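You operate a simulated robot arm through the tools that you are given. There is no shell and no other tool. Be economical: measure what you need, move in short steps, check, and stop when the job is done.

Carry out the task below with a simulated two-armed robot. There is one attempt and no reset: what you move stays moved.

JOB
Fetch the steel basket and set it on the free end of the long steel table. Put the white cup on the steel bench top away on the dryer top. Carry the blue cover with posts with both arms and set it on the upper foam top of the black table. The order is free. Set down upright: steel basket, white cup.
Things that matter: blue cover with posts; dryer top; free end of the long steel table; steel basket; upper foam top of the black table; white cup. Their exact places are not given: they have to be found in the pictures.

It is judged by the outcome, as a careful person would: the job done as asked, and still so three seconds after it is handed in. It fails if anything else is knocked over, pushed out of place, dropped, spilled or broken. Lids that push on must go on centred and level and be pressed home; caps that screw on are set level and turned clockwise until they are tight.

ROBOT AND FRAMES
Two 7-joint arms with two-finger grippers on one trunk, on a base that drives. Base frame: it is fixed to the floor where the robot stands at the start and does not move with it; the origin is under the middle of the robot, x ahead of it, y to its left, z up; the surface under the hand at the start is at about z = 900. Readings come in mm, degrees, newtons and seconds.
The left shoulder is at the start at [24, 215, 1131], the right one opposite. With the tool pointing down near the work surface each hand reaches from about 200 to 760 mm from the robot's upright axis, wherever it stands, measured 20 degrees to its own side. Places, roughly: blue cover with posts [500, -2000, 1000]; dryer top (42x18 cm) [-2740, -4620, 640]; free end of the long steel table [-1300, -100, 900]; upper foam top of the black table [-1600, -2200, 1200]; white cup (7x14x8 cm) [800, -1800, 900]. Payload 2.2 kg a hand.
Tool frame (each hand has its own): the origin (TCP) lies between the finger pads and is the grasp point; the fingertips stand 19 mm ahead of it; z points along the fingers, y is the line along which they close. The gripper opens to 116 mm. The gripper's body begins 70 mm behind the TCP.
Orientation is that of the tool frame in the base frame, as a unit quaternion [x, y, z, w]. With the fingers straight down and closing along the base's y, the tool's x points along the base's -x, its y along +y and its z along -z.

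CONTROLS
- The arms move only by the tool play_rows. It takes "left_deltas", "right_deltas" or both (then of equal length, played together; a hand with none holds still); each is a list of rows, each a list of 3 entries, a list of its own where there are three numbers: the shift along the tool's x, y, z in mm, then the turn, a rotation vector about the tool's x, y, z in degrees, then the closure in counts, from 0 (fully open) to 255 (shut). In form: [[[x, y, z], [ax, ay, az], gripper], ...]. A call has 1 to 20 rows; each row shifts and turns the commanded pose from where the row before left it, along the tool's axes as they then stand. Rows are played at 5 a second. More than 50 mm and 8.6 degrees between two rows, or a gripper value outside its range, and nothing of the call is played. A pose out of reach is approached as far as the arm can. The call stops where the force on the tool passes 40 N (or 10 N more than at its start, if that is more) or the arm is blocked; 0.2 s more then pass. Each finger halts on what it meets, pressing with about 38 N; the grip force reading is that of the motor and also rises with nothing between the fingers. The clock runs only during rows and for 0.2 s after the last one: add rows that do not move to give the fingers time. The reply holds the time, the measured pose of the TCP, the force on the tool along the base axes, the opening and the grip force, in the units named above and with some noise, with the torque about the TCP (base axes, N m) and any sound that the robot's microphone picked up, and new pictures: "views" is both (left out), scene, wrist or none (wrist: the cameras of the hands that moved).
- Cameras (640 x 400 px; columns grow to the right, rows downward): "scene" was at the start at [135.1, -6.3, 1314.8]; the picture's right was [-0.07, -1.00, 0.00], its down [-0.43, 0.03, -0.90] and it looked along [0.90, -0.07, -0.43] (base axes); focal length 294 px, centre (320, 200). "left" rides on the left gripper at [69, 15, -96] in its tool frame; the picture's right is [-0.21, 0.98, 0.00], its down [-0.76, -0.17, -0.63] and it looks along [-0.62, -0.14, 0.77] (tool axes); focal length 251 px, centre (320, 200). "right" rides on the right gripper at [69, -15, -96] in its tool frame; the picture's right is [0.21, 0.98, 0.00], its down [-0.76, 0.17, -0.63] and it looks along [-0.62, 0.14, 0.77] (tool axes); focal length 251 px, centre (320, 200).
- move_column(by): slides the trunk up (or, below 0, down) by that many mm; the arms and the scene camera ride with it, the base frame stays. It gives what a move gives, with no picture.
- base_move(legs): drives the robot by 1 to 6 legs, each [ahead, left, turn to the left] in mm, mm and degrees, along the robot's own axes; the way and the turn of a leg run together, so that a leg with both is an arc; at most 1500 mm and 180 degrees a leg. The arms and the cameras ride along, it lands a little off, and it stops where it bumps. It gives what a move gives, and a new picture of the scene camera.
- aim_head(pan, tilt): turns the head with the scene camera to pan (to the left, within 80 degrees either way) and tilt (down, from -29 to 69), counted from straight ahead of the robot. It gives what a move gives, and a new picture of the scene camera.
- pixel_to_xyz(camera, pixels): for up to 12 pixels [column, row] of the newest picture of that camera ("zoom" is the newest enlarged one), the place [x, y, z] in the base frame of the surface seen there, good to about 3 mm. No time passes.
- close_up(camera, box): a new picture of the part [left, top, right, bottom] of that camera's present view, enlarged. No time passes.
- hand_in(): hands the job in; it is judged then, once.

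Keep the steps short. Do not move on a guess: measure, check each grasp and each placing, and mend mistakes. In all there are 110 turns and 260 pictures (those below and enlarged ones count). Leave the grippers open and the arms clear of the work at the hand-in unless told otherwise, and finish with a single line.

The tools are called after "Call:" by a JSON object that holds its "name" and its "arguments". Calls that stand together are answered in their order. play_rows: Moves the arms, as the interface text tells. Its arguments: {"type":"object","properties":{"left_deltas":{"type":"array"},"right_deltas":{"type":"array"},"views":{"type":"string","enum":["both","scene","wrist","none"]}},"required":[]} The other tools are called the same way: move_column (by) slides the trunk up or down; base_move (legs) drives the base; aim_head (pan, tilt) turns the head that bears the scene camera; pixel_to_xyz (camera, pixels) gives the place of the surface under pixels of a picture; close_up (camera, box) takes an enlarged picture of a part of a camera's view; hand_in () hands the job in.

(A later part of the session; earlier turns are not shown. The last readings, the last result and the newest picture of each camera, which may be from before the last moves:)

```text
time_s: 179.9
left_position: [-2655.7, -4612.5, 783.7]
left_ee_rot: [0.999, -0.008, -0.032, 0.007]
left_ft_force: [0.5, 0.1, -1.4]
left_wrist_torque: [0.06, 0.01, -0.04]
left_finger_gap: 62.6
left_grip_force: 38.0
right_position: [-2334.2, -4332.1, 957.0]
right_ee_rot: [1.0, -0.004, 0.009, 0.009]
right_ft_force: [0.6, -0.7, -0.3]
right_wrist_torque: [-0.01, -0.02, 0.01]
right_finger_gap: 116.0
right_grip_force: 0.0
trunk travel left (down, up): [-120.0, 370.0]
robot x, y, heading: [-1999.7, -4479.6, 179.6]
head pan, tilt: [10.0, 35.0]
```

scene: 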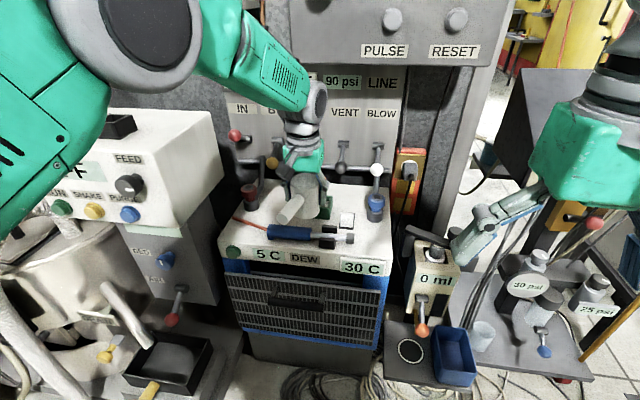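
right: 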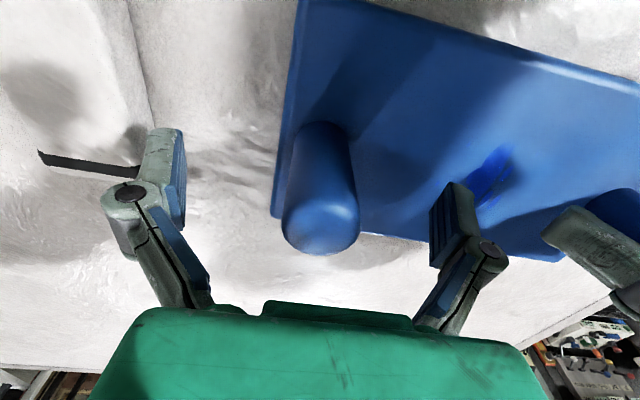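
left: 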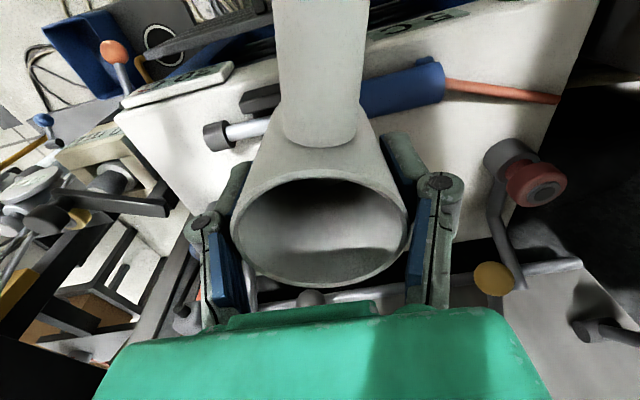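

Looks like slow sway only; wait 3 seconds and read.

Call:
{"name": "play_rows", "arguments": {"left_deltas": [[[0, 0, 0], [0, 0, 0], 255], [[0, 0, 0], [0, 0, 0], 255], [[0, 0, 0], [0, 0, 0], 255], [[0, 0, 0], [0, 0, 0], 255], [[0, 0, 0], [0, 0, 0], 255], [[0, 0, 0], [0, 0, 0], 255], [[0, 0, 0], [0, 0, 0], 255], [[0, 0, 0], [0, 0, 0], 255], [[0, 0, 0], [0, 0, 0], 255], [[0, 0, 0], [0, 0, 0], 255], [[0, 0, 0], [0, 0, 0], 255], [[0, 0, 0], [0, 0, 0], 255], [[0, 0, 0], [0, 0, 0], 255], [[0, 0, 0], [0, 0, 0], 255], [[0, 0, 0], [0, 0, 0], 255]], "views": "scene"}}

Call:
{"name": "play_rows", "arguments": {"left_deltas": [[[0, 0, 0], [0, 0, 0], 255], [[0, 0, 0], [0, 0, 0], 255]], "views": "none"}}

```text
time_s: 183.1
left_position: [-2656.3, -4610.1, 784.4]
left_ee_rot: [0.999, -0.008, -0.032, 0.008]
left_ft_force: [0.1, -0.2, -0.7]
left_wrist_torque: [0.04, 0.01, -0.01]
left_finger_gap: 62.5
left_grip_force: 38.0
right_position: [-2333.5, -4329.2, 958.3]
right_ee_rot: [1.0, -0.004, 0.008, 0.011]
right_ft_force: [-0.2, 0.4, -0.4]
right_wrist_torque: [0.01, -0.02, 0.0]
right_finger_gap: 115.8
right_grip_force: 0.0
trunk travel left (down, up): [-120.0, 370.0]
robot x, y, heading: [-2004.2, -4479.9, 179.2]
head pan, tilt: [10.0, 35.0]
```

scene: 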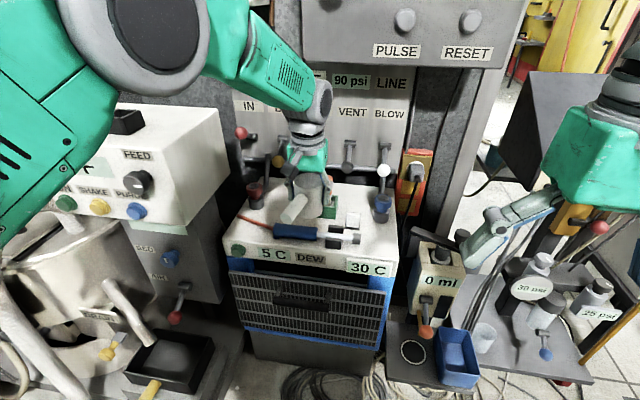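

```text
time_s: 183.7
left_position: [-2656.0, -4607.6, 784.2]
left_ee_rot: [0.999, -0.008, -0.033, 0.008]
left_ft_force: [0.0, 0.1, -1.4]
left_wrist_torque: [0.03, -0.01, 0.0]
left_finger_gap: 62.8
left_grip_force: 37.5
right_position: [-2334.3, -4330.0, 957.4]
right_ee_rot: [1.0, -0.004, 0.007, 0.011]
right_ft_force: [0.6, -0.5, -0.3]
right_wrist_torque: [0.0, -0.03, -0.01]
right_finger_gap: 115.9
right_grip_force: 0.0
trunk travel left (down, up): [-120.0, 370.0]
robot x, y, heading: [-2003.5, -4485.9, 179.4]
head pan, tilt: [10.0, 35.0]
```

Settled. Level the cup slightly and move it left to y≈-4700 (tool y +92).

Call:
{"name": "play_rows", "arguments": {"left_deltas": [[[0, 15, 0], [0.9, 1.15, 0], 255], [[0, 16, 0], [0, 0, 0], 255], [[0, 16, 0], [0, 0, 0], 255], [[0, 16, 0], [0, 0, 0], 255], [[0, 16, 0], [0, 0, 0], 255], [[0, 13, 0], [0, 0, 0], 255], [[0, 0, 0], [0, 0, 0], 255], [[0, 0, 0], [0, 0, 0], 255], [[0, 0, 0], [0, 0, 0], 255]], "views": "scene"}}

```text
time_s: 185.7
left_position: [-2658.9, -4697.6, 785.0]
left_ee_rot: [1.0, -0.008, -0.022, 0.002]
left_ft_force: [0.3, 0.5, -0.8]
left_wrist_torque: [0.0, 0.01, -0.02]
left_finger_gap: 62.7
left_grip_force: 38.0
right_position: [-2333.4, -4324.5, 958.3]
right_ee_rot: [1.0, -0.004, 0.008, 0.012]
right_ft_force: [-0.3, 0.0, -0.7]
right_wrist_torque: [0.0, 0.0, 0.02]
right_finger_gap: 115.9
right_grip_force: 0.1
trunk travel left (down, up): [-120.0, 370.0]
robot x, y, heading: [-2003.1, -4479.4, 179.5]
head pan, tilt: [10.0, 35.0]
```

scene: 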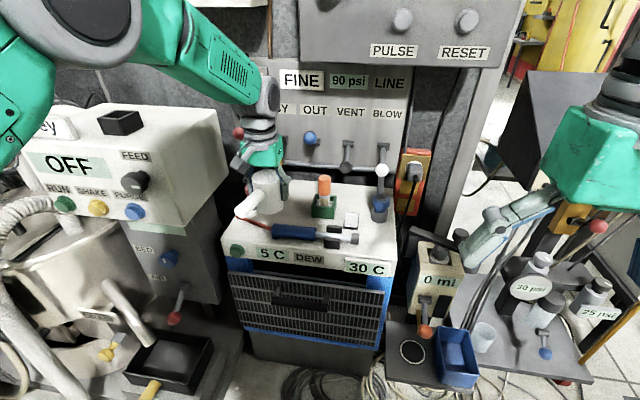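

Drive ahead 100 mm.

Call:
{"name": "base_move", "arguments": {"legs": [[100, 0, 0]]}}

Call:
{"name": "play_rows", "arguments": {"left_deltas": [[[0, 0, 0], [0, 0, 0], 255], [[0, 0, 0], [0, 0, 0], 255], [[0, 0, 0], [0, 0, 0], 255], [[0, 0, 0], [0, 0, 0], 255], [[0, 0, 0], [0, 0, 0], 255], [[0, 0, 0], [0, 0, 0], 255], [[0, 0, 0], [0, 0, 0], 255]], "views": "both"}}

```text
time_s: 186.8
left_position: [-2756.5, -4694.6, 784.7]
left_ee_rot: [1.0, -0.01, -0.022, 0.001]
left_ft_force: [0.2, 0.9, -1.7]
left_wrist_torque: [-0.07, -0.03, -0.02]
left_finger_gap: 62.6
left_grip_force: 37.9
right_position: [-2433.0, -4323.6, 958.6]
right_ee_rot: [1.0, -0.006, 0.008, 0.012]
right_ft_force: [0.5, 0.1, 0.6]
right_wrist_torque: [0.01, -0.05, 0.02]
right_finger_gap: 116.1
right_grip_force: 0.1
trunk travel left (down, up): [-120.0, 370.0]
robot x, y, heading: [-2097.7, -4479.5, 179.2]
head pan, tilt: [10.0, 35.0]
```

scene: 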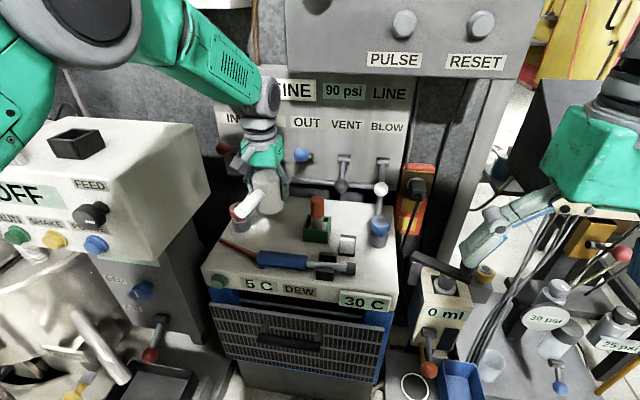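

```text
time_s: 188.4
left_position: [-2755.3, -4695.0, 787.5]
left_ee_rot: [1.0, -0.01, -0.024, 0.002]
left_ft_force: [-0.1, -0.5, -0.9]
left_wrist_torque: [0.0, 0.0, 0.01]
left_finger_gap: 62.5
left_grip_force: 37.6
right_position: [-2429.3, -4324.5, 957.2]
right_ee_rot: [1.0, -0.007, 0.01, 0.012]
right_ft_force: [0.0, 0.5, 0.1]
right_wrist_torque: [0.0, 0.03, -0.01]
right_finger_gap: 115.8
right_grip_force: 0.0
trunk travel left (down, up): [-120.0, 370.0]
robot x, y, heading: [-2102.8, -4479.4, 179.1]
head pan, tilt: [10.0, 35.0]
```

scene: 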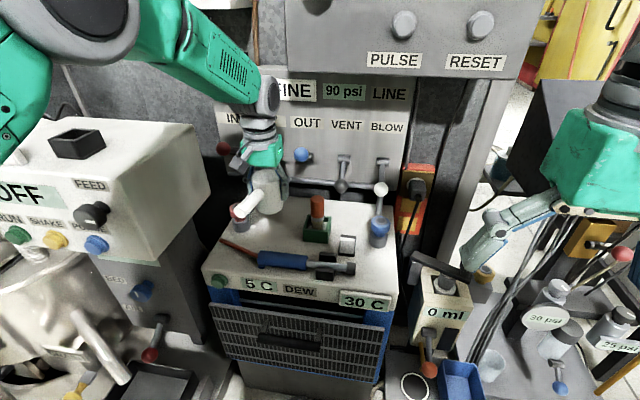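
left: 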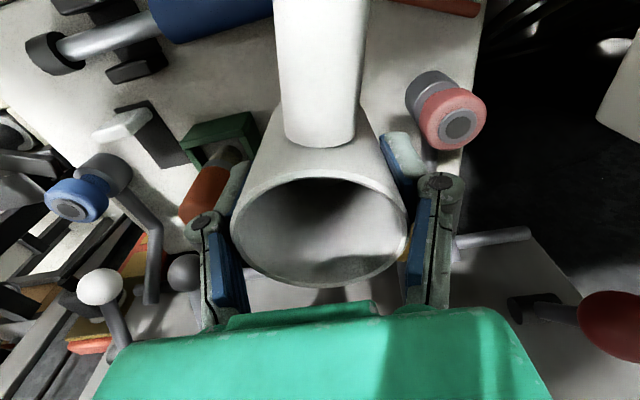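

Aligned at (-2755,-4695). Lower the trunk 60 mm and check.

Call:
{"name": "move_column", "arguments": {"by": -60}}

Call:
{"name": "play_rows", "arguments": {"left_deltas": [[[0, 0, 0], [0, 0, 0], 255], [[0, 0, 0], [0, 0, 0], 255], [[0, 0, 0], [0, 0, 0], 255]], "views": "both"}}

```text
time_s: 189.4
left_position: [-2755.6, -4696.1, 727.6]
left_ee_rot: [1.0, -0.009, -0.024, 0.001]
left_ft_force: [0.7, -0.4, -1.8]
left_wrist_torque: [-0.04, 0.09, 0.0]
left_finger_gap: 62.7
left_grip_force: 38.1
right_position: [-2429.8, -4323.6, 896.7]
right_ee_rot: [1.0, -0.007, 0.011, 0.013]
right_ft_force: [0.0, -0.2, -0.4]
right_wrist_torque: [0.01, 0.01, -0.01]
right_finger_gap: 116.0
right_grip_force: 0.0
trunk travel left (down, up): [-60.0, 430.0]
robot x, y, heading: [-2099.9, -4477.4, 179.0]
head pan, tilt: [10.0, 35.0]
```

```text
time_s: 190.2
left_position: [-2754.4, -4694.7, 727.5]
left_ee_rot: [1.0, -0.009, -0.024, 0.001]
left_ft_force: [0.9, 0.0, -1.3]
left_wrist_torque: [0.0, 0.03, -0.01]
left_finger_gap: 62.5
left_grip_force: 38.4
right_position: [-2428.2, -4323.0, 896.5]
right_ee_rot: [1.0, -0.006, 0.01, 0.012]
right_ft_force: [0.1, 0.6, -0.1]
right_wrist_torque: [0.0, -0.01, 0.0]
right_finger_gap: 115.8
right_grip_force: 0.1
trunk travel left (down, up): [-60.0, 430.0]
robot x, y, heading: [-2103.7, -4481.7, 179.5]
head pan, tilt: [10.0, 35.0]
```

scene: 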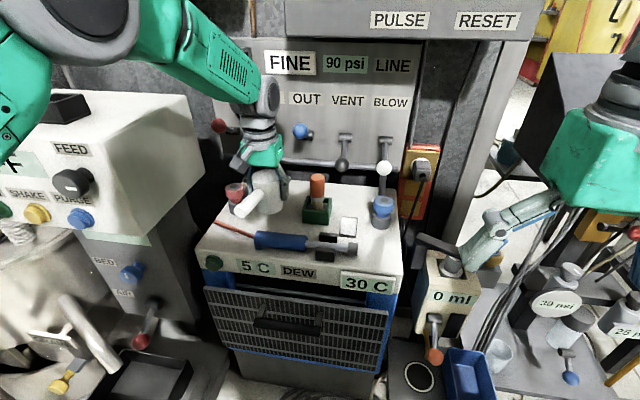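
left: 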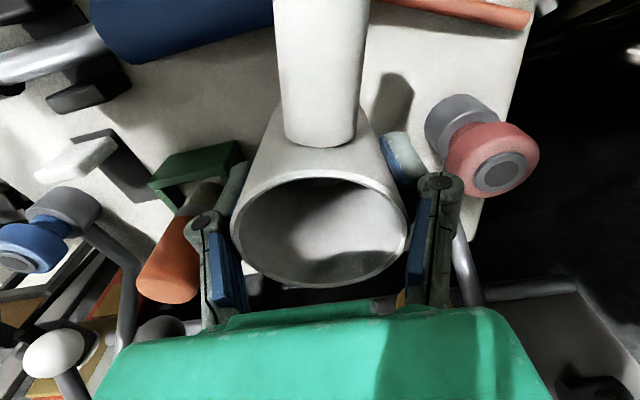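

Clear of the neighbours. Lower 44 more with trunk, then the last millimetres with the arm.

Call:
{"name": "move_column", "arguments": {"by": -44}}

Call:
{"name": "play_rows", "arguments": {"left_deltas": [[[0, 0, 2], [0, 0, 0], 255], [[0, 0, 2], [0, 0, 0], 255], [[0, 0, 2], [0, 0, 0], 255], [[0, 0, 0], [0, 0, 0], 255], [[0, 0, 0], [0, 0, 0], 255]], "views": "both"}}

```text
time_s: 191.1
left_position: [-2754.6, -4694.0, 683.8]
left_ee_rot: [1.0, -0.01, -0.024, 0.001]
left_ft_force: [-0.2, 0.4, -1.2]
left_wrist_torque: [0.02, 0.04, -0.04]
left_finger_gap: 62.6
left_grip_force: 38.4
right_position: [-2428.9, -4324.0, 853.5]
right_ee_rot: [1.0, -0.006, 0.01, 0.012]
right_ft_force: [0.1, 0.3, -0.5]
right_wrist_torque: [0.02, 0.02, -0.02]
right_finger_gap: 115.8
right_grip_force: 0.0
trunk travel left (down, up): [-16.0, 474.0]
robot x, y, heading: [-2101.7, -4476.1, 179.2]
head pan, tilt: [10.0, 35.0]
```

```text
time_s: 192.3
left_position: [-2754.6, -4694.8, 675.9]
left_ee_rot: [1.0, -0.01, -0.023, 0.002]
left_ft_force: [-0.5, -0.1, -1.0]
left_wrist_torque: [0.02, 0.0, 0.01]
left_finger_gap: 62.6
left_grip_force: 37.7
right_position: [-2428.7, -4324.0, 853.1]
right_ee_rot: [1.0, -0.007, 0.01, 0.012]
right_ft_force: [0.5, -0.2, -0.1]
right_wrist_torque: [0.0, -0.01, -0.02]
right_finger_gap: 116.0
right_grip_force: 0.1
trunk travel left (down, up): [-16.0, 474.0]
robot x, y, heading: [-2100.5, -4478.4, 179.4]
head pan, tilt: [10.0, 35.0]
```

scene: 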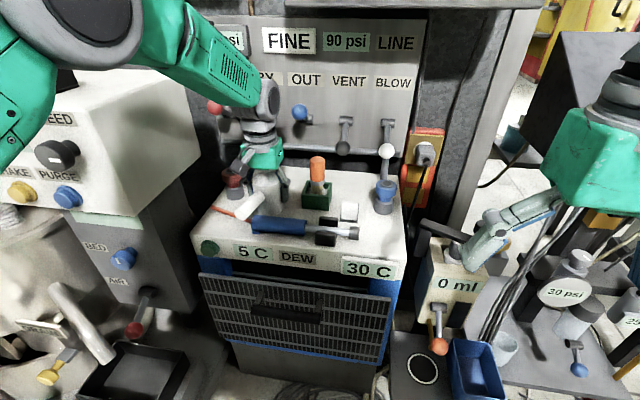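
left: 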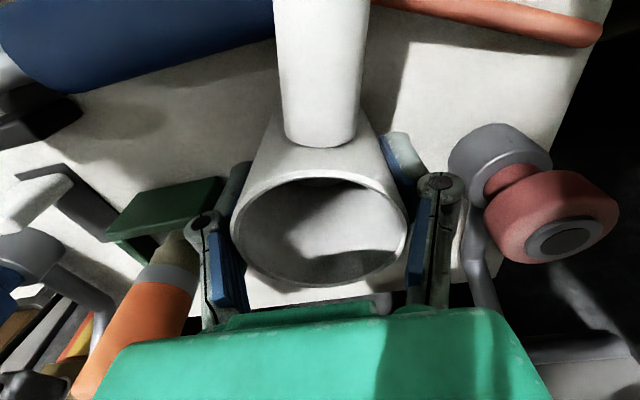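

Not yet touching. Measure the orange peg's top and the gap under the cup handle via zoom.

Call:
{"name": "close_up", "arguments": {"camera": "scene", "box": [190, 110, 350, 250]}}

Call:
{"name": "pixel_to_xyz", "arguments": {"camera": "scene", "pixels": [[317, 160], [311, 170], [240, 212], [255, 205], [262, 222], [235, 218]]}}

Call:
{"name": "play_rows", "arguments": {"left_deltas": [[[0, 0, 1.5], [0, 0, 0], 255], [[0, 0, 1.5], [0, 0, 0], 255], [[0, 0, 0], [0, 0, 0], 255], [[0, 0, 0], [0, 0, 0], 255]], "views": "none"}}

```text
2.86 times, centred on (270, 180) of scene
```

zoom: 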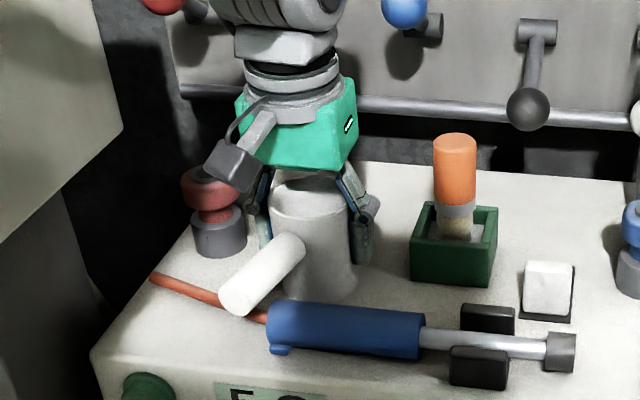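

```text
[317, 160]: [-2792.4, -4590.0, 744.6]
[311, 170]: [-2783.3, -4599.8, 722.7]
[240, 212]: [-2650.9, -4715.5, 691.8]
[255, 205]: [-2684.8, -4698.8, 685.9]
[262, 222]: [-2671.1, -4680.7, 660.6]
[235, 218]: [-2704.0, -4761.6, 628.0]
```

```text
time_s: 193.3
left_position: [-2755.4, -4694.7, 676.6]
left_ee_rot: [1.0, -0.009, -0.027, 0.001]
left_ft_force: [-2.9, -2.2, 23.3]
left_wrist_torque: [0.11, -0.55, -0.05]
left_finger_gap: 62.6
left_grip_force: 37.9
right_position: [-2428.1, -4322.0, 854.0]
right_ee_rot: [1.0, -0.007, 0.008, 0.013]
right_ft_force: [0.5, -0.1, 0.4]
right_wrist_torque: [0.0, -0.01, -0.01]
right_finger_gap: 115.8
right_grip_force: 0.0
trunk travel left (down, up): [-16.0, 474.0]
robot x, y, heading: [-2102.6, -4479.7, 179.3]
head pan, tilt: [10.0, 35.0]
```

Contact, 23 N at z 676.6 as predicted. Ease up 1 mm and open to a moderate width.

Call:
{"name": "play_rows", "arguments": {"left_deltas": [[[0, 0, -1], [0, 0, 0], 255], [[0, 0, 0], [0, 0, 0], 110], [[0, 0, 0], [0, 0, 0], 75], [[0, 0, 0], [0, 0, 0], 55], [[0, 0, 0], [0, 0, 0], 55]], "views": "both"}}

```text
time_s: 194.5
left_position: [-2754.2, -4696.1, 674.3]
left_ee_rot: [1.0, -0.01, -0.024, 0.001]
left_ft_force: [0.4, -0.4, 0.2]
left_wrist_torque: [-0.02, 0.0, -0.02]
left_finger_gap: 91.2
left_grip_force: 0.0
right_position: [-2430.3, -4323.2, 852.6]
right_ee_rot: [1.0, -0.006, 0.01, 0.011]
right_ft_force: [-0.1, -0.3, 0.4]
right_wrist_torque: [0.01, 0.01, 0.03]
right_finger_gap: 116.2
right_grip_force: 0.0
trunk travel left (down, up): [-16.0, 474.0]
robot x, y, heading: [-2102.9, -4476.7, 178.9]
head pan, tilt: [10.0, 35.0]
```

scene: 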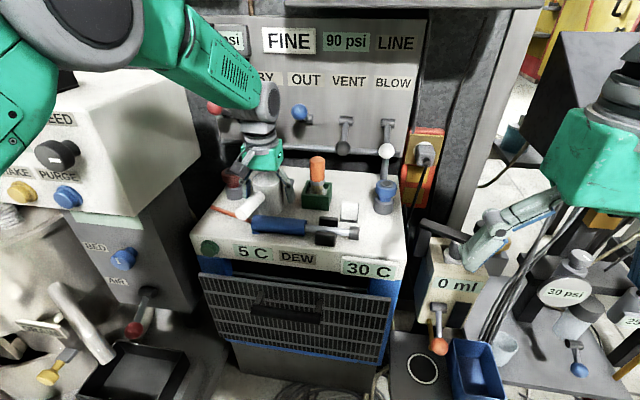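
left: 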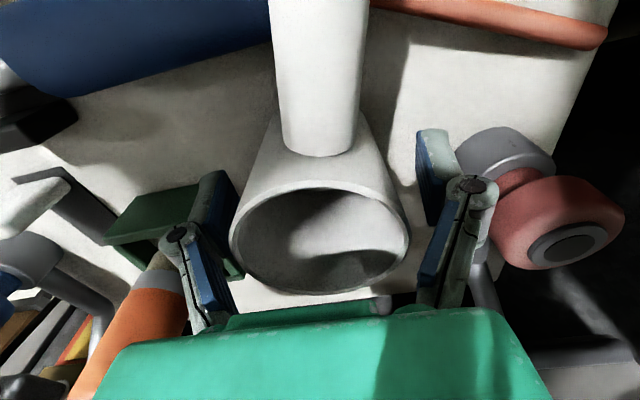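

Released; cup upright. Raise the trunk 120 mm straight up, then back off 450.

Call:
{"name": "move_column", "arguments": {"by": 120}}

Call:
{"name": "base_move", "arguments": {"legs": [[-450, 0, 0]]}}

Call:
{"name": "close_up", "arguments": {"camera": "scene", "box": [200, 120, 400, 260]}}

```text
time_s: 196.0
left_position: [-2754.2, -4695.0, 793.0]
left_ee_rot: [1.0, -0.011, -0.022, 0.001]
left_ft_force: [-0.9, 0.3, -0.4]
left_wrist_torque: [-0.01, -0.01, 0.02]
left_finger_gap: 91.1
left_grip_force: 0.1
right_position: [-2429.7, -4323.8, 972.1]
right_ee_rot: [1.0, -0.006, 0.011, 0.013]
right_ft_force: [0.1, 0.1, 0.4]
right_wrist_torque: [0.01, 0.03, 0.03]
right_finger_gap: 116.1
right_grip_force: 0.1
trunk travel left (down, up): [-136.0, 354.0]
robot x, y, heading: [-2099.7, -4478.9, 179.3]
head pan, tilt: [10.0, 35.0]
```

```text
time_s: 198.7
left_position: [-2313.9, -4695.2, 795.5]
left_ee_rot: [1.0, -0.017, -0.023, 0.002]
left_ft_force: [-1.0, -0.1, 0.2]
left_wrist_torque: [0.02, 0.04, -0.02]
left_finger_gap: 90.7
left_grip_force: 0.0
right_position: [-1982.1, -4328.1, 971.6]
right_ee_rot: [1.0, -0.013, 0.01, 0.012]
right_ft_force: [-0.4, 0.1, 1.5]
right_wrist_torque: [-0.03, 0.03, 0.02]
right_finger_gap: 116.1
right_grip_force: 0.0
trunk travel left (down, up): [-136.0, 354.0]
robot x, y, heading: [-1655.1, -4484.2, 178.4]
head pan, tilt: [10.0, 35.0]
```

scene: 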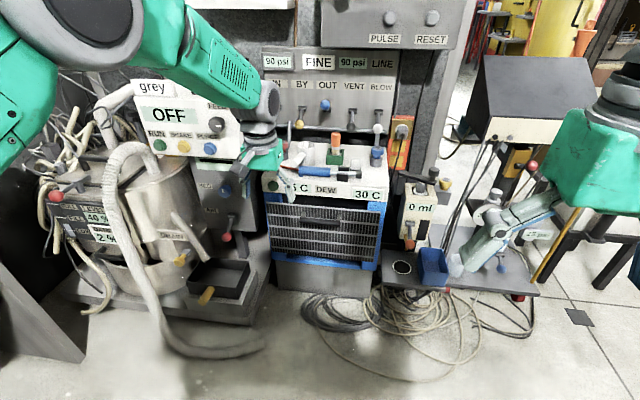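

```text
2.86 times, centred on (300, 190) of scene
```

zoom: 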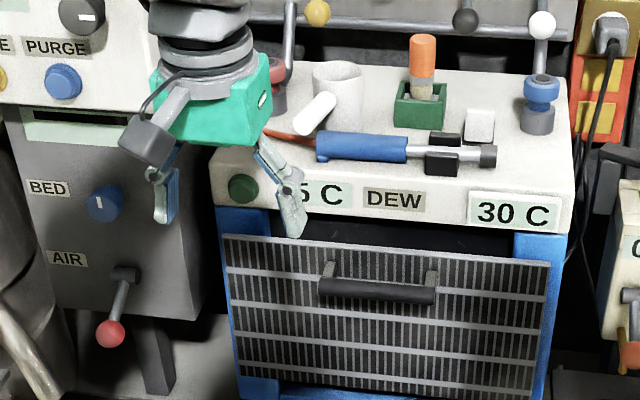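

Cup stands well at the dryer top. Now fetch the basket: raise trunk, retract left arm, and drive back to the start bench.

Call:
{"name": "move_column", "arguments": {"by": 139}}

Call:
{"name": "play_rows", "arguments": {"left_deltas": [[[10, 0, -40], [0, 0, 0], 0], [[20, 0, -40], [0, 0, 0], 0], [[30, 0, -40], [0, 0, 0], 0], [[30, 0, -40], [0, 0, 0], 0], [[30, 0, -40], [0, 0, 0], 0], [[30, 0, -30], [0, 0, 0], 0]], "views": "none"}}

Call:
{"name": "base_move", "arguments": {"legs": [[0, 0, -126], [1500, 0, 0], [200, 0, 39]]}}

Call:
{"name": "aim_head", "arguments": {"pan": 0, "tilt": 20}}

```text
time_s: 200.3
left_position: [-2311.3, -4694.7, 933.0]
left_ee_rot: [1.0, -0.016, -0.025, 0.001]
left_ft_force: [0.2, -0.6, -0.1]
left_wrist_torque: [0.04, 0.02, 0.01]
left_finger_gap: 91.2
left_grip_force: 0.0
right_position: [-1980.6, -4328.2, 1110.1]
right_ee_rot: [1.0, -0.012, 0.014, 0.012]
right_ft_force: [0.3, 0.2, 0.3]
right_wrist_torque: [0.02, 0.02, 0.04]
right_finger_gap: 116.2
right_grip_force: 0.0
trunk travel left (down, up): [-275.0, 215.0]
robot x, y, heading: [-1656.1, -4486.3, 178.6]
head pan, tilt: [10.0, 35.0]
```

```text
time_s: 201.7
left_position: [-2145.1, -4702.0, 1159.1]
left_ee_rot: [1.0, -0.017, -0.026, 0.0]
left_ft_force: [0.4, -0.3, 0.8]
left_wrist_torque: [0.01, 0.05, 0.03]
left_finger_gap: 116.1
left_grip_force: 0.0
right_position: [-1977.4, -4328.8, 1111.9]
right_ee_rot: [1.0, -0.013, 0.012, 0.012]
right_ft_force: [0.5, -0.7, 0.5]
right_wrist_torque: [-0.03, 0.02, 0.01]
right_finger_gap: 116.1
right_grip_force: 0.0
trunk travel left (down, up): [-275.0, 215.0]
robot x, y, heading: [-1657.1, -4487.2, 178.3]
head pan, tilt: [10.0, 35.0]
```

```text
time_s: 216.0
left_position: [-973.1, -2669.2, 1158.1]
left_ee_rot: [0.72, -0.693, -0.019, -0.016]
left_ft_force: [0.4, 1.5, 0.1]
left_wrist_torque: [0.01, 0.03, -0.03]
left_finger_gap: 116.0
left_grip_force: 0.2
right_position: [-588.1, -2809.5, 1110.1]
right_ee_rot: [0.723, -0.691, 0.001, 0.018]
right_ft_force: [-0.8, 0.7, 1.0]
right_wrist_torque: [-0.02, 0.03, -0.02]
right_finger_gap: 116.2
right_grip_force: 0.0
trunk travel left (down, up): [-275.0, 215.0]
robot x, y, heading: [-726.4, -3142.1, 92.7]
head pan, tilt: [10.0, 35.0]
```

scene: 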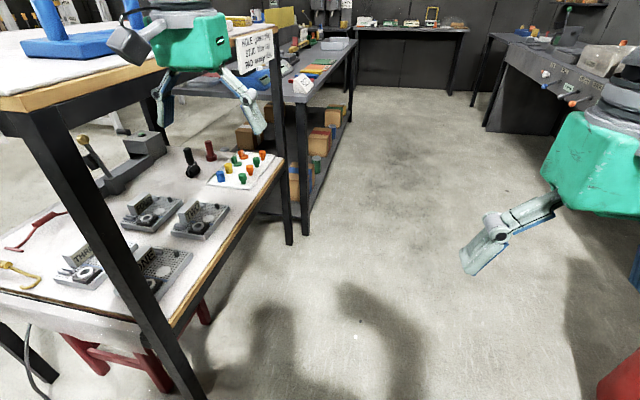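

```text
time_s: 216.8
left_position: [-975.6, -2670.1, 1158.9]
left_ee_rot: [0.72, -0.694, -0.02, -0.016]
left_ft_force: [0.6, 0.7, 0.7]
left_wrist_torque: [-0.02, 0.0, -0.03]
left_finger_gap: 116.0
left_grip_force: 0.1
right_position: [-589.4, -2811.3, 1110.2]
right_ee_rot: [0.723, -0.69, 0.003, 0.019]
right_ft_force: [0.1, 0.1, 0.4]
right_wrist_torque: [0.0, 0.01, 0.01]
right_finger_gap: 116.3
right_grip_force: 0.0
trunk travel left (down, up): [-275.0, 215.0]
robot x, y, heading: [-728.8, -3142.6, 92.5]
head pan, tilt: [0.0, 20.0]
```

scene: 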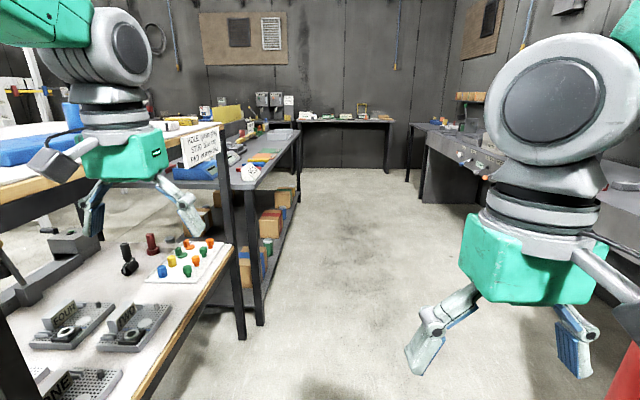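

Shift right 170 and drive north 2200 mm in the aisle, then look at the north benches for another candidate basket.

Call:
{"name": "base_move", "arguments": {"legs": [[0, -190, -2.5], [1400, 0, 0], [900, 0, 0]]}}

Call:
{"name": "aim_head", "arguments": {"pan": 20, "tilt": 12}}

Call:
{"name": "close_up", "arguments": {"camera": "scene", "box": [160, 60, 480, 260]}}

```text
time_s: 229.3
left_position: [-793.6, -337.9, 1152.2]
left_ee_rot: [-0.704, 0.709, 0.009, 0.028]
left_ft_force: [-2.2, -0.1, 0.9]
left_wrist_torque: [0.01, -0.18, 0.03]
left_finger_gap: 116.2
left_grip_force: 0.0
right_position: [-415.1, -497.1, 1114.6]
right_ee_rot: [-0.706, 0.709, -0.01, -0.006]
right_ft_force: [-0.9, 0.6, -1.2]
right_wrist_torque: [-0.06, -0.12, 0.02]
right_finger_gap: 116.1
right_grip_force: 0.0
trunk travel left (down, up): [-275.0, 215.0]
robot x, y, heading: [-534.9, -822.0, 89.7]
head pan, tilt: [0.0, 20.0]
```

scene: 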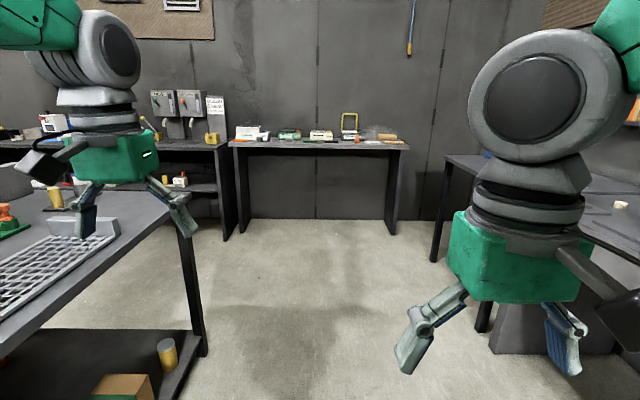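

```text
time_s: 230.1
left_position: [-798.5, -340.1, 1153.4]
left_ee_rot: [-0.706, 0.708, 0.008, 0.027]
left_ft_force: [-0.4, -0.2, 0.2]
left_wrist_torque: [0.01, -0.07, -0.01]
left_finger_gap: 115.9
left_grip_force: 0.1
right_position: [-419.5, -499.4, 1114.1]
right_ee_rot: [0.707, -0.707, 0.009, 0.007]
right_ft_force: [0.0, 1.2, 0.1]
right_wrist_torque: [-0.02, -0.04, 0.03]
right_finger_gap: 116.1
right_grip_force: 0.0
trunk travel left (down, up): [-275.0, 215.0]
robot x, y, heading: [-543.2, -824.4, 89.9]
head pan, tilt: [20.0, 12.0]
```

scene: 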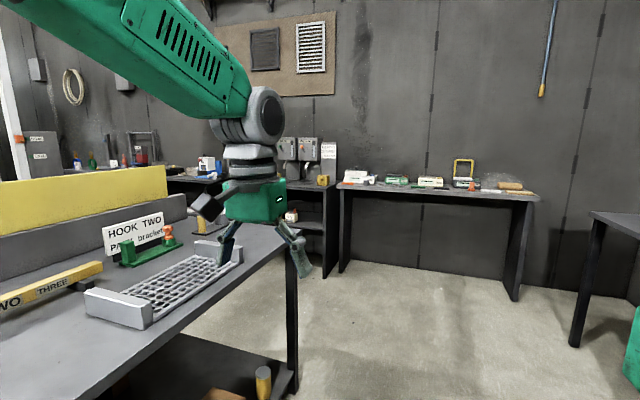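

```text
2.00 times, centred on (320, 160) of scene
```

zoom: 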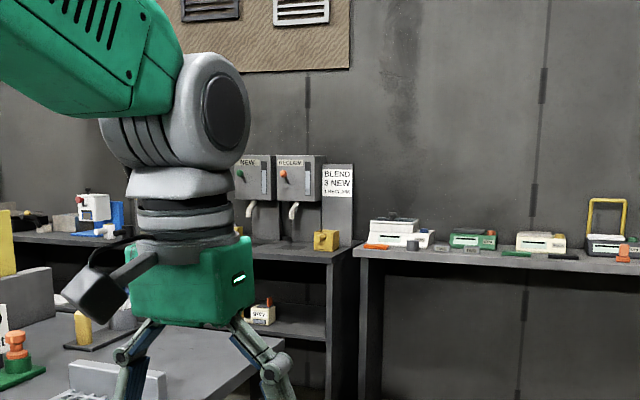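

No other basket-like thing; the steel box with handle at the start bench is the basket. Turn right to face that bench and go there.

Call:
{"name": "base_move", "arguments": {"legs": [[0, 0, -90], [0, 740, 0], [400, 0, 0]]}}

Call:
{"name": "aim_head", "arguments": {"pan": 0, "tilt": 35}}

Call:
{"name": "close_up", "arguments": {"camera": "scene", "box": [200, 120, 460, 320]}}

```text
time_s: 240.1
left_position: [378.8, 79.4, 1158.7]
left_ee_rot: [0.034, 0.999, 0.002, 0.026]
left_ft_force: [-0.9, -1.5, 0.1]
left_wrist_torque: [0.06, 0.01, 0.0]
left_finger_gap: 115.9
left_grip_force: 0.0
right_position: [197.4, -287.8, 1105.7]
right_ee_rot: [0.03, 0.999, 0.013, -0.019]
right_ft_force: [-0.1, -0.8, 0.2]
right_wrist_torque: [0.07, 0.02, 0.01]
right_finger_gap: 115.7
right_grip_force: 0.1
trunk travel left (down, up): [-275.0, 215.0]
robot x, y, heading: [-113.8, -110.8, -4.1]
head pan, tilt: [20.0, 12.0]
```

scene: 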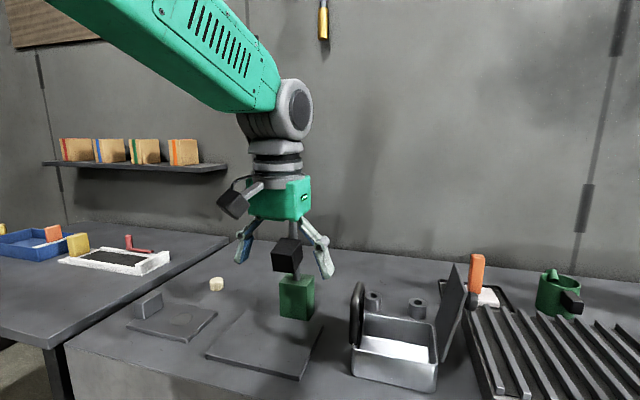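

```text
time_s: 240.9
left_position: [374.8, 59.7, 1163.2]
left_ee_rot: [0.036, 0.999, 0.009, 0.028]
left_ft_force: [0.4, -0.1, 0.3]
left_wrist_torque: [0.01, -0.02, 0.05]
left_finger_gap: 116.1
left_grip_force: 0.2
right_position: [192.7, -306.0, 1098.3]
right_ee_rot: [0.03, 0.999, 0.022, -0.028]
right_ft_force: [0.1, 0.3, -1.2]
right_wrist_torque: [0.04, -0.01, -0.01]
right_finger_gap: 116.0
right_grip_force: 0.0
trunk travel left (down, up): [-275.0, 215.0]
robot x, y, heading: [-111.8, -115.3, -3.6]
head pan, tilt: [0.0, 35.0]
```

scene: 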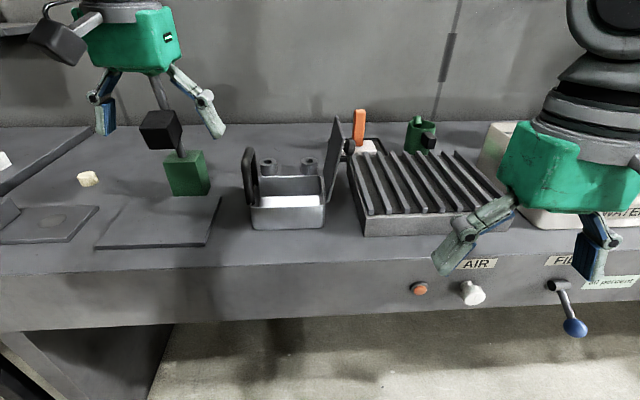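

```text
2.00 times, centred on (330, 220) of scene
```

zoom: 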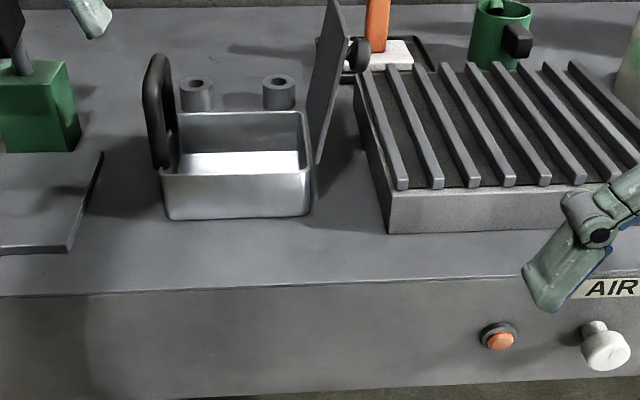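

Measure handle, rim and lid in the enlarged view.

Call:
{"name": "pixel_to_xyz", "arguments": {"camera": "zoom", "pixels": [[157, 60], [152, 100], [165, 160], [172, 120], [160, 80], [163, 180], [308, 180], [235, 176], [200, 113], [300, 112], [235, 165], [165, 215]]}}

Call:
{"name": "pixel_to_xyz", "arguments": {"camera": "zoom", "pixels": [[335, 5], [350, 60], [318, 160], [312, 115], [360, 55], [330, 60], [180, 90], [278, 85], [365, 120], [388, 230], [170, 65], [310, 212]]}}

```text
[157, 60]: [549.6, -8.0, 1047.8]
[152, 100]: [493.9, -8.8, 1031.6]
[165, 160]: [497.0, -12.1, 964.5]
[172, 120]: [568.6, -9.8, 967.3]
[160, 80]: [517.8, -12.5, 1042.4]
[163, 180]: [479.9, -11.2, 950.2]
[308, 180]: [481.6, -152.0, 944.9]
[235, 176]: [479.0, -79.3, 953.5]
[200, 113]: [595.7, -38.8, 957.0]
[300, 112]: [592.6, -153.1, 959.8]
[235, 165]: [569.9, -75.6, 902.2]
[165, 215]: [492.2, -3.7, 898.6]
```

```text
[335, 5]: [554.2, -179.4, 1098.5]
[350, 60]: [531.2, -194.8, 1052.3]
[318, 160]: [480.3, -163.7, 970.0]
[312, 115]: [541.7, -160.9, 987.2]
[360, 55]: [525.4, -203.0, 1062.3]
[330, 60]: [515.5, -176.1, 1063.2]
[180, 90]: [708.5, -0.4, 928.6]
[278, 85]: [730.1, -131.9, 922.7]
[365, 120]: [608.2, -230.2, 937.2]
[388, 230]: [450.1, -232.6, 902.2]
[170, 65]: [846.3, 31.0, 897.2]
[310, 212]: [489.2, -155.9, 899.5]
```

Basket: x 480–595, y −5…−155, rim z 958; handle crossbar z≈1047 at y −9; open lid at y −160…−180. Plan: left hand on the handle bar, right hand (turned 90°) on the front wall. First align the base.

Call:
{"name": "base_move", "arguments": {"legs": [[65, 55, 3.6]]}}

Call:
{"name": "play_rows", "arguments": {"right_deltas": [[[0, 0, -20], [0, 0, 8.2], 0], [[0, 0, -20], [0, 0, 8.2], 0], [[0, 0, -20], [0, 0, 8.2], 0], [[0, 0, -20], [0, 0, 8.2], 0], [[0, 0, -20], [0, 0, 8.2], 0], [[0, 0, 0], [0, 0, 8.2], 0], [[0, 0, 0], [0, 0, 8.2], 0], [[0, 0, 0], [0, 0, 8.2], 0], [[0, 0, 0], [0, 0, 8.2], 0], [[0, 0, 0], [0, 0, 8.2], 0], [[0, 0, 0], [0, 0, 8], 0], [[0, 0, 0], [0, 0, 0], 0], [[0, 0, 0], [0, 0, 0], 0], [[0, 0, 0], [0, 0, 0], 0]], "views": "scene"}}

```text
time_s: 242.0
left_position: [428.2, 68.6, 1173.7]
left_ee_rot: [0.01, 0.999, 0.037, 0.029]
left_ft_force: [0.7, -3.9, -1.3]
left_wrist_torque: [0.34, 0.06, -0.03]
left_finger_gap: 115.9
left_grip_force: 0.1
right_position: [268.0, -301.5, 1088.8]
right_ee_rot: [0.003, 0.998, 0.048, -0.03]
right_ft_force: [-0.7, -1.8, 1.2]
right_wrist_torque: [0.22, -0.08, -0.07]
right_finger_gap: 116.1
right_grip_force: 0.1
trunk travel left (down, up): [-275.0, 215.0]
robot x, y, heading: [-46.7, -75.9, -0.3]
head pan, tilt: [0.0, 35.0]
```

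scene: 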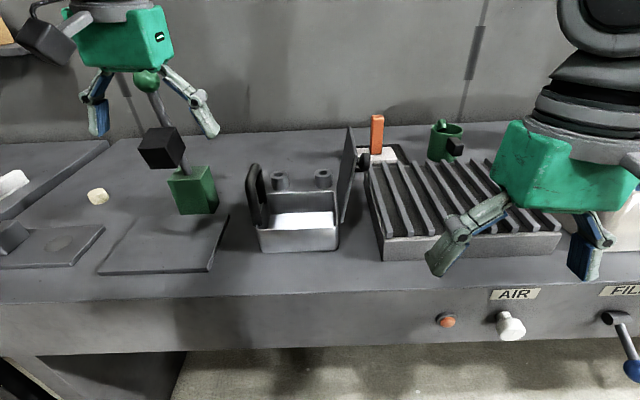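

```text
time_s: 245.0
left_position: [424.5, 134.1, 1166.3]
left_ee_rot: [0.009, 0.999, 0.008, 0.032]
left_ft_force: [0.4, -0.5, 1.0]
left_wrist_torque: [0.05, -0.01, -0.01]
left_finger_gap: 116.0
left_grip_force: 0.1
right_position: [267.5, -243.8, 1199.0]
right_ee_rot: [0.708, 0.705, -0.005, -0.035]
right_ft_force: [-0.9, 0.2, 0.0]
right_wrist_torque: [0.02, -0.02, 0.0]
right_finger_gap: 116.2
right_grip_force: 0.2
trunk travel left (down, up): [-275.0, 215.0]
robot x, y, heading: [-46.8, -74.1, -0.5]
head pan, tilt: [0.0, 35.0]
```

scene: 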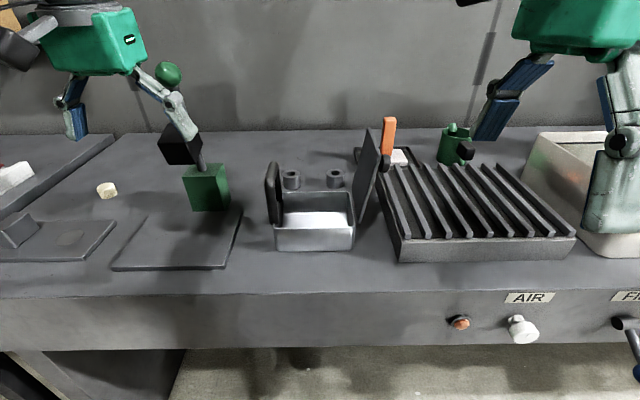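

Let the sway damp for a few seconds.

Call:
{"name": "play_rows", "arguments": {"left_deltas": [[[0, 0, 0], [0, 0, 0], 0], [[0, 0, 0], [0, 0, 0], 0], [[0, 0, 0], [0, 0, 0], 0], [[0, 0, 0], [0, 0, 0], 0], [[0, 0, 0], [0, 0, 0], 0], [[0, 0, 0], [0, 0, 0], 0], [[0, 0, 0], [0, 0, 0], 0], [[0, 0, 0], [0, 0, 0], 0], [[0, 0, 0], [0, 0, 0], 0], [[0, 0, 0], [0, 0, 0], 0], [[0, 0, 0], [0, 0, 0], 0], [[0, 0, 0], [0, 0, 0], 0], [[0, 0, 0], [0, 0, 0], 0], [[0, 0, 0], [0, 0, 0], 0], [[0, 0, 0], [0, 0, 0], 0], [[0, 0, 0], [0, 0, 0], 0], [[0, 0, 0], [0, 0, 0], 0], [[0, 0, 0], [0, 0, 0], 0], [[0, 0, 0], [0, 0, 0], 0], [[0, 0, 0], [0, 0, 0], 0]], "views": "none"}}

```text
time_s: 249.4
left_position: [425.8, 107.3, 1168.0]
left_ee_rot: [0.01, 0.999, 0.015, 0.03]
left_ft_force: [-0.7, 0.0, -0.2]
left_wrist_torque: [-0.03, 0.03, 0.01]
left_finger_gap: 116.2
left_grip_force: 0.1
right_position: [269.2, -269.1, 1197.3]
right_ee_rot: [0.709, 0.705, -0.002, -0.038]
right_ft_force: [-0.3, 0.8, 0.2]
right_wrist_torque: [-0.04, -0.02, -0.03]
right_finger_gap: 116.0
right_grip_force: 0.1
trunk travel left (down, up): [-275.0, 215.0]
robot x, y, heading: [-45.8, -86.6, -0.4]
head pan, tilt: [0.0, 35.0]
stopped in row 20 (left hand): the arm was blocked; the commanded pose is now the measured one
```

Level the hands and bring left above the handle at z≈1110.

Call:
{"name": "play_rows", "arguments": {"left_deltas": [[[-14, -15, 0], [1.7, 3.4, 0], 0], [[-14, -15, 0], [0, 0, 0], 0], [[-14, -15, 0], [0, 0, 0], 0], [[-14, -15, 0], [0, 0, 0], 0], [[-14, -15, 0], [0, 0, 0], 0], [[-14, -15, 0], [0, 0, 0], 0], [[-14, -14, 0], [0, 0, 0], 0], [[-9, -12, 10], [0, 0, 0], 0], [[0, 0, 25], [0, 0, 0], 0], [[0, 0, 25], [0, 0, 0], 0], [[0, 0, 0], [0, 0, 0], 0], [[0, 0, 0], [0, 0, 0], 0]], "right_deltas": [[[0, 0, 0], [-3.2, -2.9, 0], 0], [[0, 0, 0], [0, 0, 0], 0], [[0, 0, 0], [0, 0, 0], 0], [[0, 0, 0], [0, 0, 0], 0], [[0, 0, 0], [0, 0, 0], 0], [[0, 0, 0], [0, 0, 0], 0], [[0, 0, 0], [0, 0, 0], 0], [[0, 0, 0], [0, 0, 0], 0], [[0, 0, 0], [0, 0, 0], 0], [[0, 0, 0], [0, 0, 0], 0], [[0, 0, 0], [0, 0, 0], 0], [[0, 0, 0], [0, 0, 0], 0]], "views": "both"}}

```text
time_s: 252.0
left_position: [531.5, -12.7, 1111.5]
left_ee_rot: [0.01, 1.0, 0.001, 0.002]
left_ft_force: [-0.8, -0.5, -0.8]
left_wrist_torque: [0.05, -0.02, 0.01]
left_finger_gap: 116.1
left_grip_force: 0.1
right_position: [268.3, -273.8, 1197.1]
right_ee_rot: [0.709, 0.705, 0.002, -0.003]
right_ft_force: [0.6, -0.3, -0.1]
right_wrist_torque: [0.04, 0.0, 0.02]
right_finger_gap: 115.8
right_grip_force: 0.1
trunk travel left (down, up): [-275.0, 215.0]
robot x, y, heading: [-51.1, -88.9, -0.5]
head pan, tilt: [0.0, 35.0]
```

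scene: 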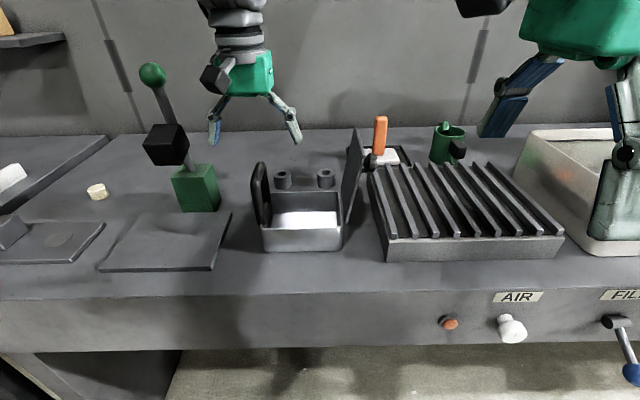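
right: 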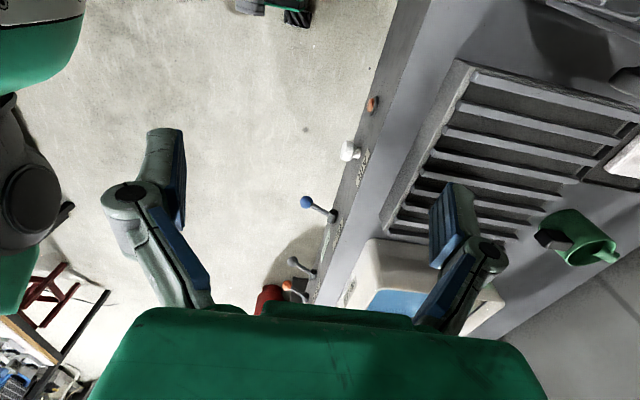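
left: 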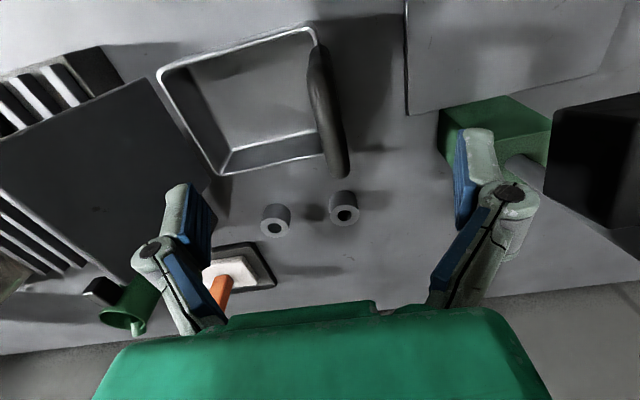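

Measure handle via the left camera.

Call:
{"name": "pixel_to_xyz", "arguments": {"camera": "left", "pixels": [[318, 60], [330, 110], [340, 160], [320, 130], [345, 130], [335, 150], [165, 75], [225, 172], [130, 90], [312, 32], [255, 165]]}}

```text
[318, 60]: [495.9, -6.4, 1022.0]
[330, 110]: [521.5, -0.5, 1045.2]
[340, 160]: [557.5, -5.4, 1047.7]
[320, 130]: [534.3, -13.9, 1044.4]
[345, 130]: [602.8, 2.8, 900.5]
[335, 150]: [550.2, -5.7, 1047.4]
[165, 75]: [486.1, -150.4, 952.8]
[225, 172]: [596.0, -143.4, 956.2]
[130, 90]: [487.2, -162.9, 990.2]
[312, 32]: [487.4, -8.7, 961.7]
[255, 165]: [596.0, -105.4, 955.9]
```

Handle bar centre y≈−6, top z 1048. Shift +6, lower to z≈1036 and close.

Call:
{"name": "play_rows", "arguments": {"left_deltas": [[[-2, 6, 15], [0, 0, 0], 0], [[0, 0, 20], [0, 0, 0], 0], [[0, 0, 20], [0, 0, 0], 0], [[0, 0, 20], [0, 0, 0], 0], [[0, 0, 0], [0, 0, 0], 0], [[0, 0, 0], [0, 0, 0], 0]], "views": "wrist"}}

```text
time_s: 253.6
left_position: [529.0, -67.9, 1038.8]
left_ee_rot: [0.015, 1.0, 0.024, 0.005]
left_ft_force: [0.5, -5.1, -0.1]
left_wrist_torque: [0.3, 0.0, -0.02]
left_finger_gap: 115.8
left_grip_force: 0.0
right_position: [264.9, -337.2, 1191.1]
right_ee_rot: [0.711, 0.703, 0.019, -0.017]
right_ft_force: [-1.3, -1.8, 1.0]
right_wrist_torque: [0.2, -0.05, -0.01]
right_finger_gap: 116.0
right_grip_force: 0.0
trunk travel left (down, up): [-275.0, 215.0]
robot x, y, heading: [-47.4, -98.8, -0.3]
head pan, tilt: [0.0, 35.0]
stopped in row 6 (left hand): the arm was blocked; the commanded pose is now the measured one
```

left: 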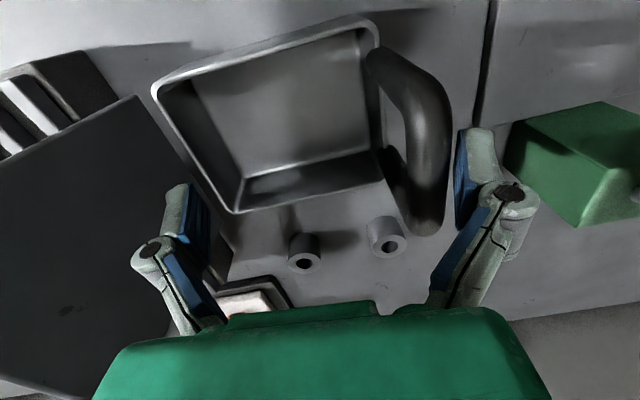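

The robot rolled right again. Look at what might be touching before doing anything.

Call:
{"name": "aim_head", "arguments": {"pan": 30, "tilt": 40}}

Call:
{"name": "aim_head", "arguments": {"pan": 0, "tilt": 40}}

```text
time_s: 254.6
left_position: [531.4, -51.3, 1036.3]
left_ee_rot: [0.015, 1.0, 0.018, 0.003]
left_ft_force: [-0.8, -0.5, -0.6]
left_wrist_torque: [0.08, -0.03, 0.03]
left_finger_gap: 116.1
left_grip_force: 0.1
right_position: [266.7, -319.7, 1191.0]
right_ee_rot: [0.71, 0.704, 0.013, -0.013]
right_ft_force: [1.1, -1.0, -0.9]
right_wrist_torque: [0.11, 0.0, 0.0]
right_finger_gap: 116.1
right_grip_force: 0.1
trunk travel left (down, up): [-275.0, 215.0]
robot x, y, heading: [-45.8, -97.3, -0.4]
head pan, tilt: [30.0, 40.0]
```

scene: 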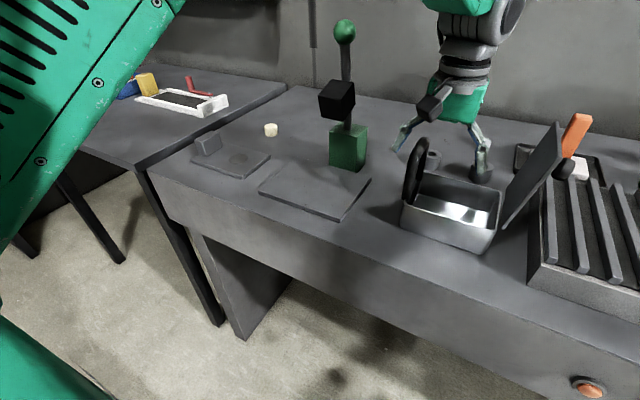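

```text
time_s: 255.5
left_position: [530.9, -27.6, 1037.8]
left_ee_rot: [0.013, 1.0, 0.007, 0.005]
left_ft_force: [-0.5, -0.2, 0.7]
left_wrist_torque: [-0.02, 0.01, -0.02]
left_finger_gap: 116.0
left_grip_force: 0.1
right_position: [265.7, -291.8, 1196.6]
right_ee_rot: [0.709, 0.705, 0.006, -0.005]
right_ft_force: [-0.7, -0.2, 0.5]
right_wrist_torque: [-0.02, -0.02, 0.01]
right_finger_gap: 115.8
right_grip_force: 0.1
trunk travel left (down, up): [-275.0, 215.0]
robot x, y, heading: [-48.4, -92.0, -0.3]
head pan, tilt: [0.0, 40.0]
```

scene: 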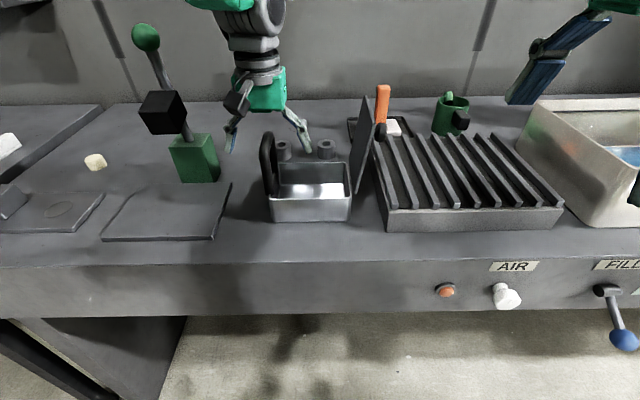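

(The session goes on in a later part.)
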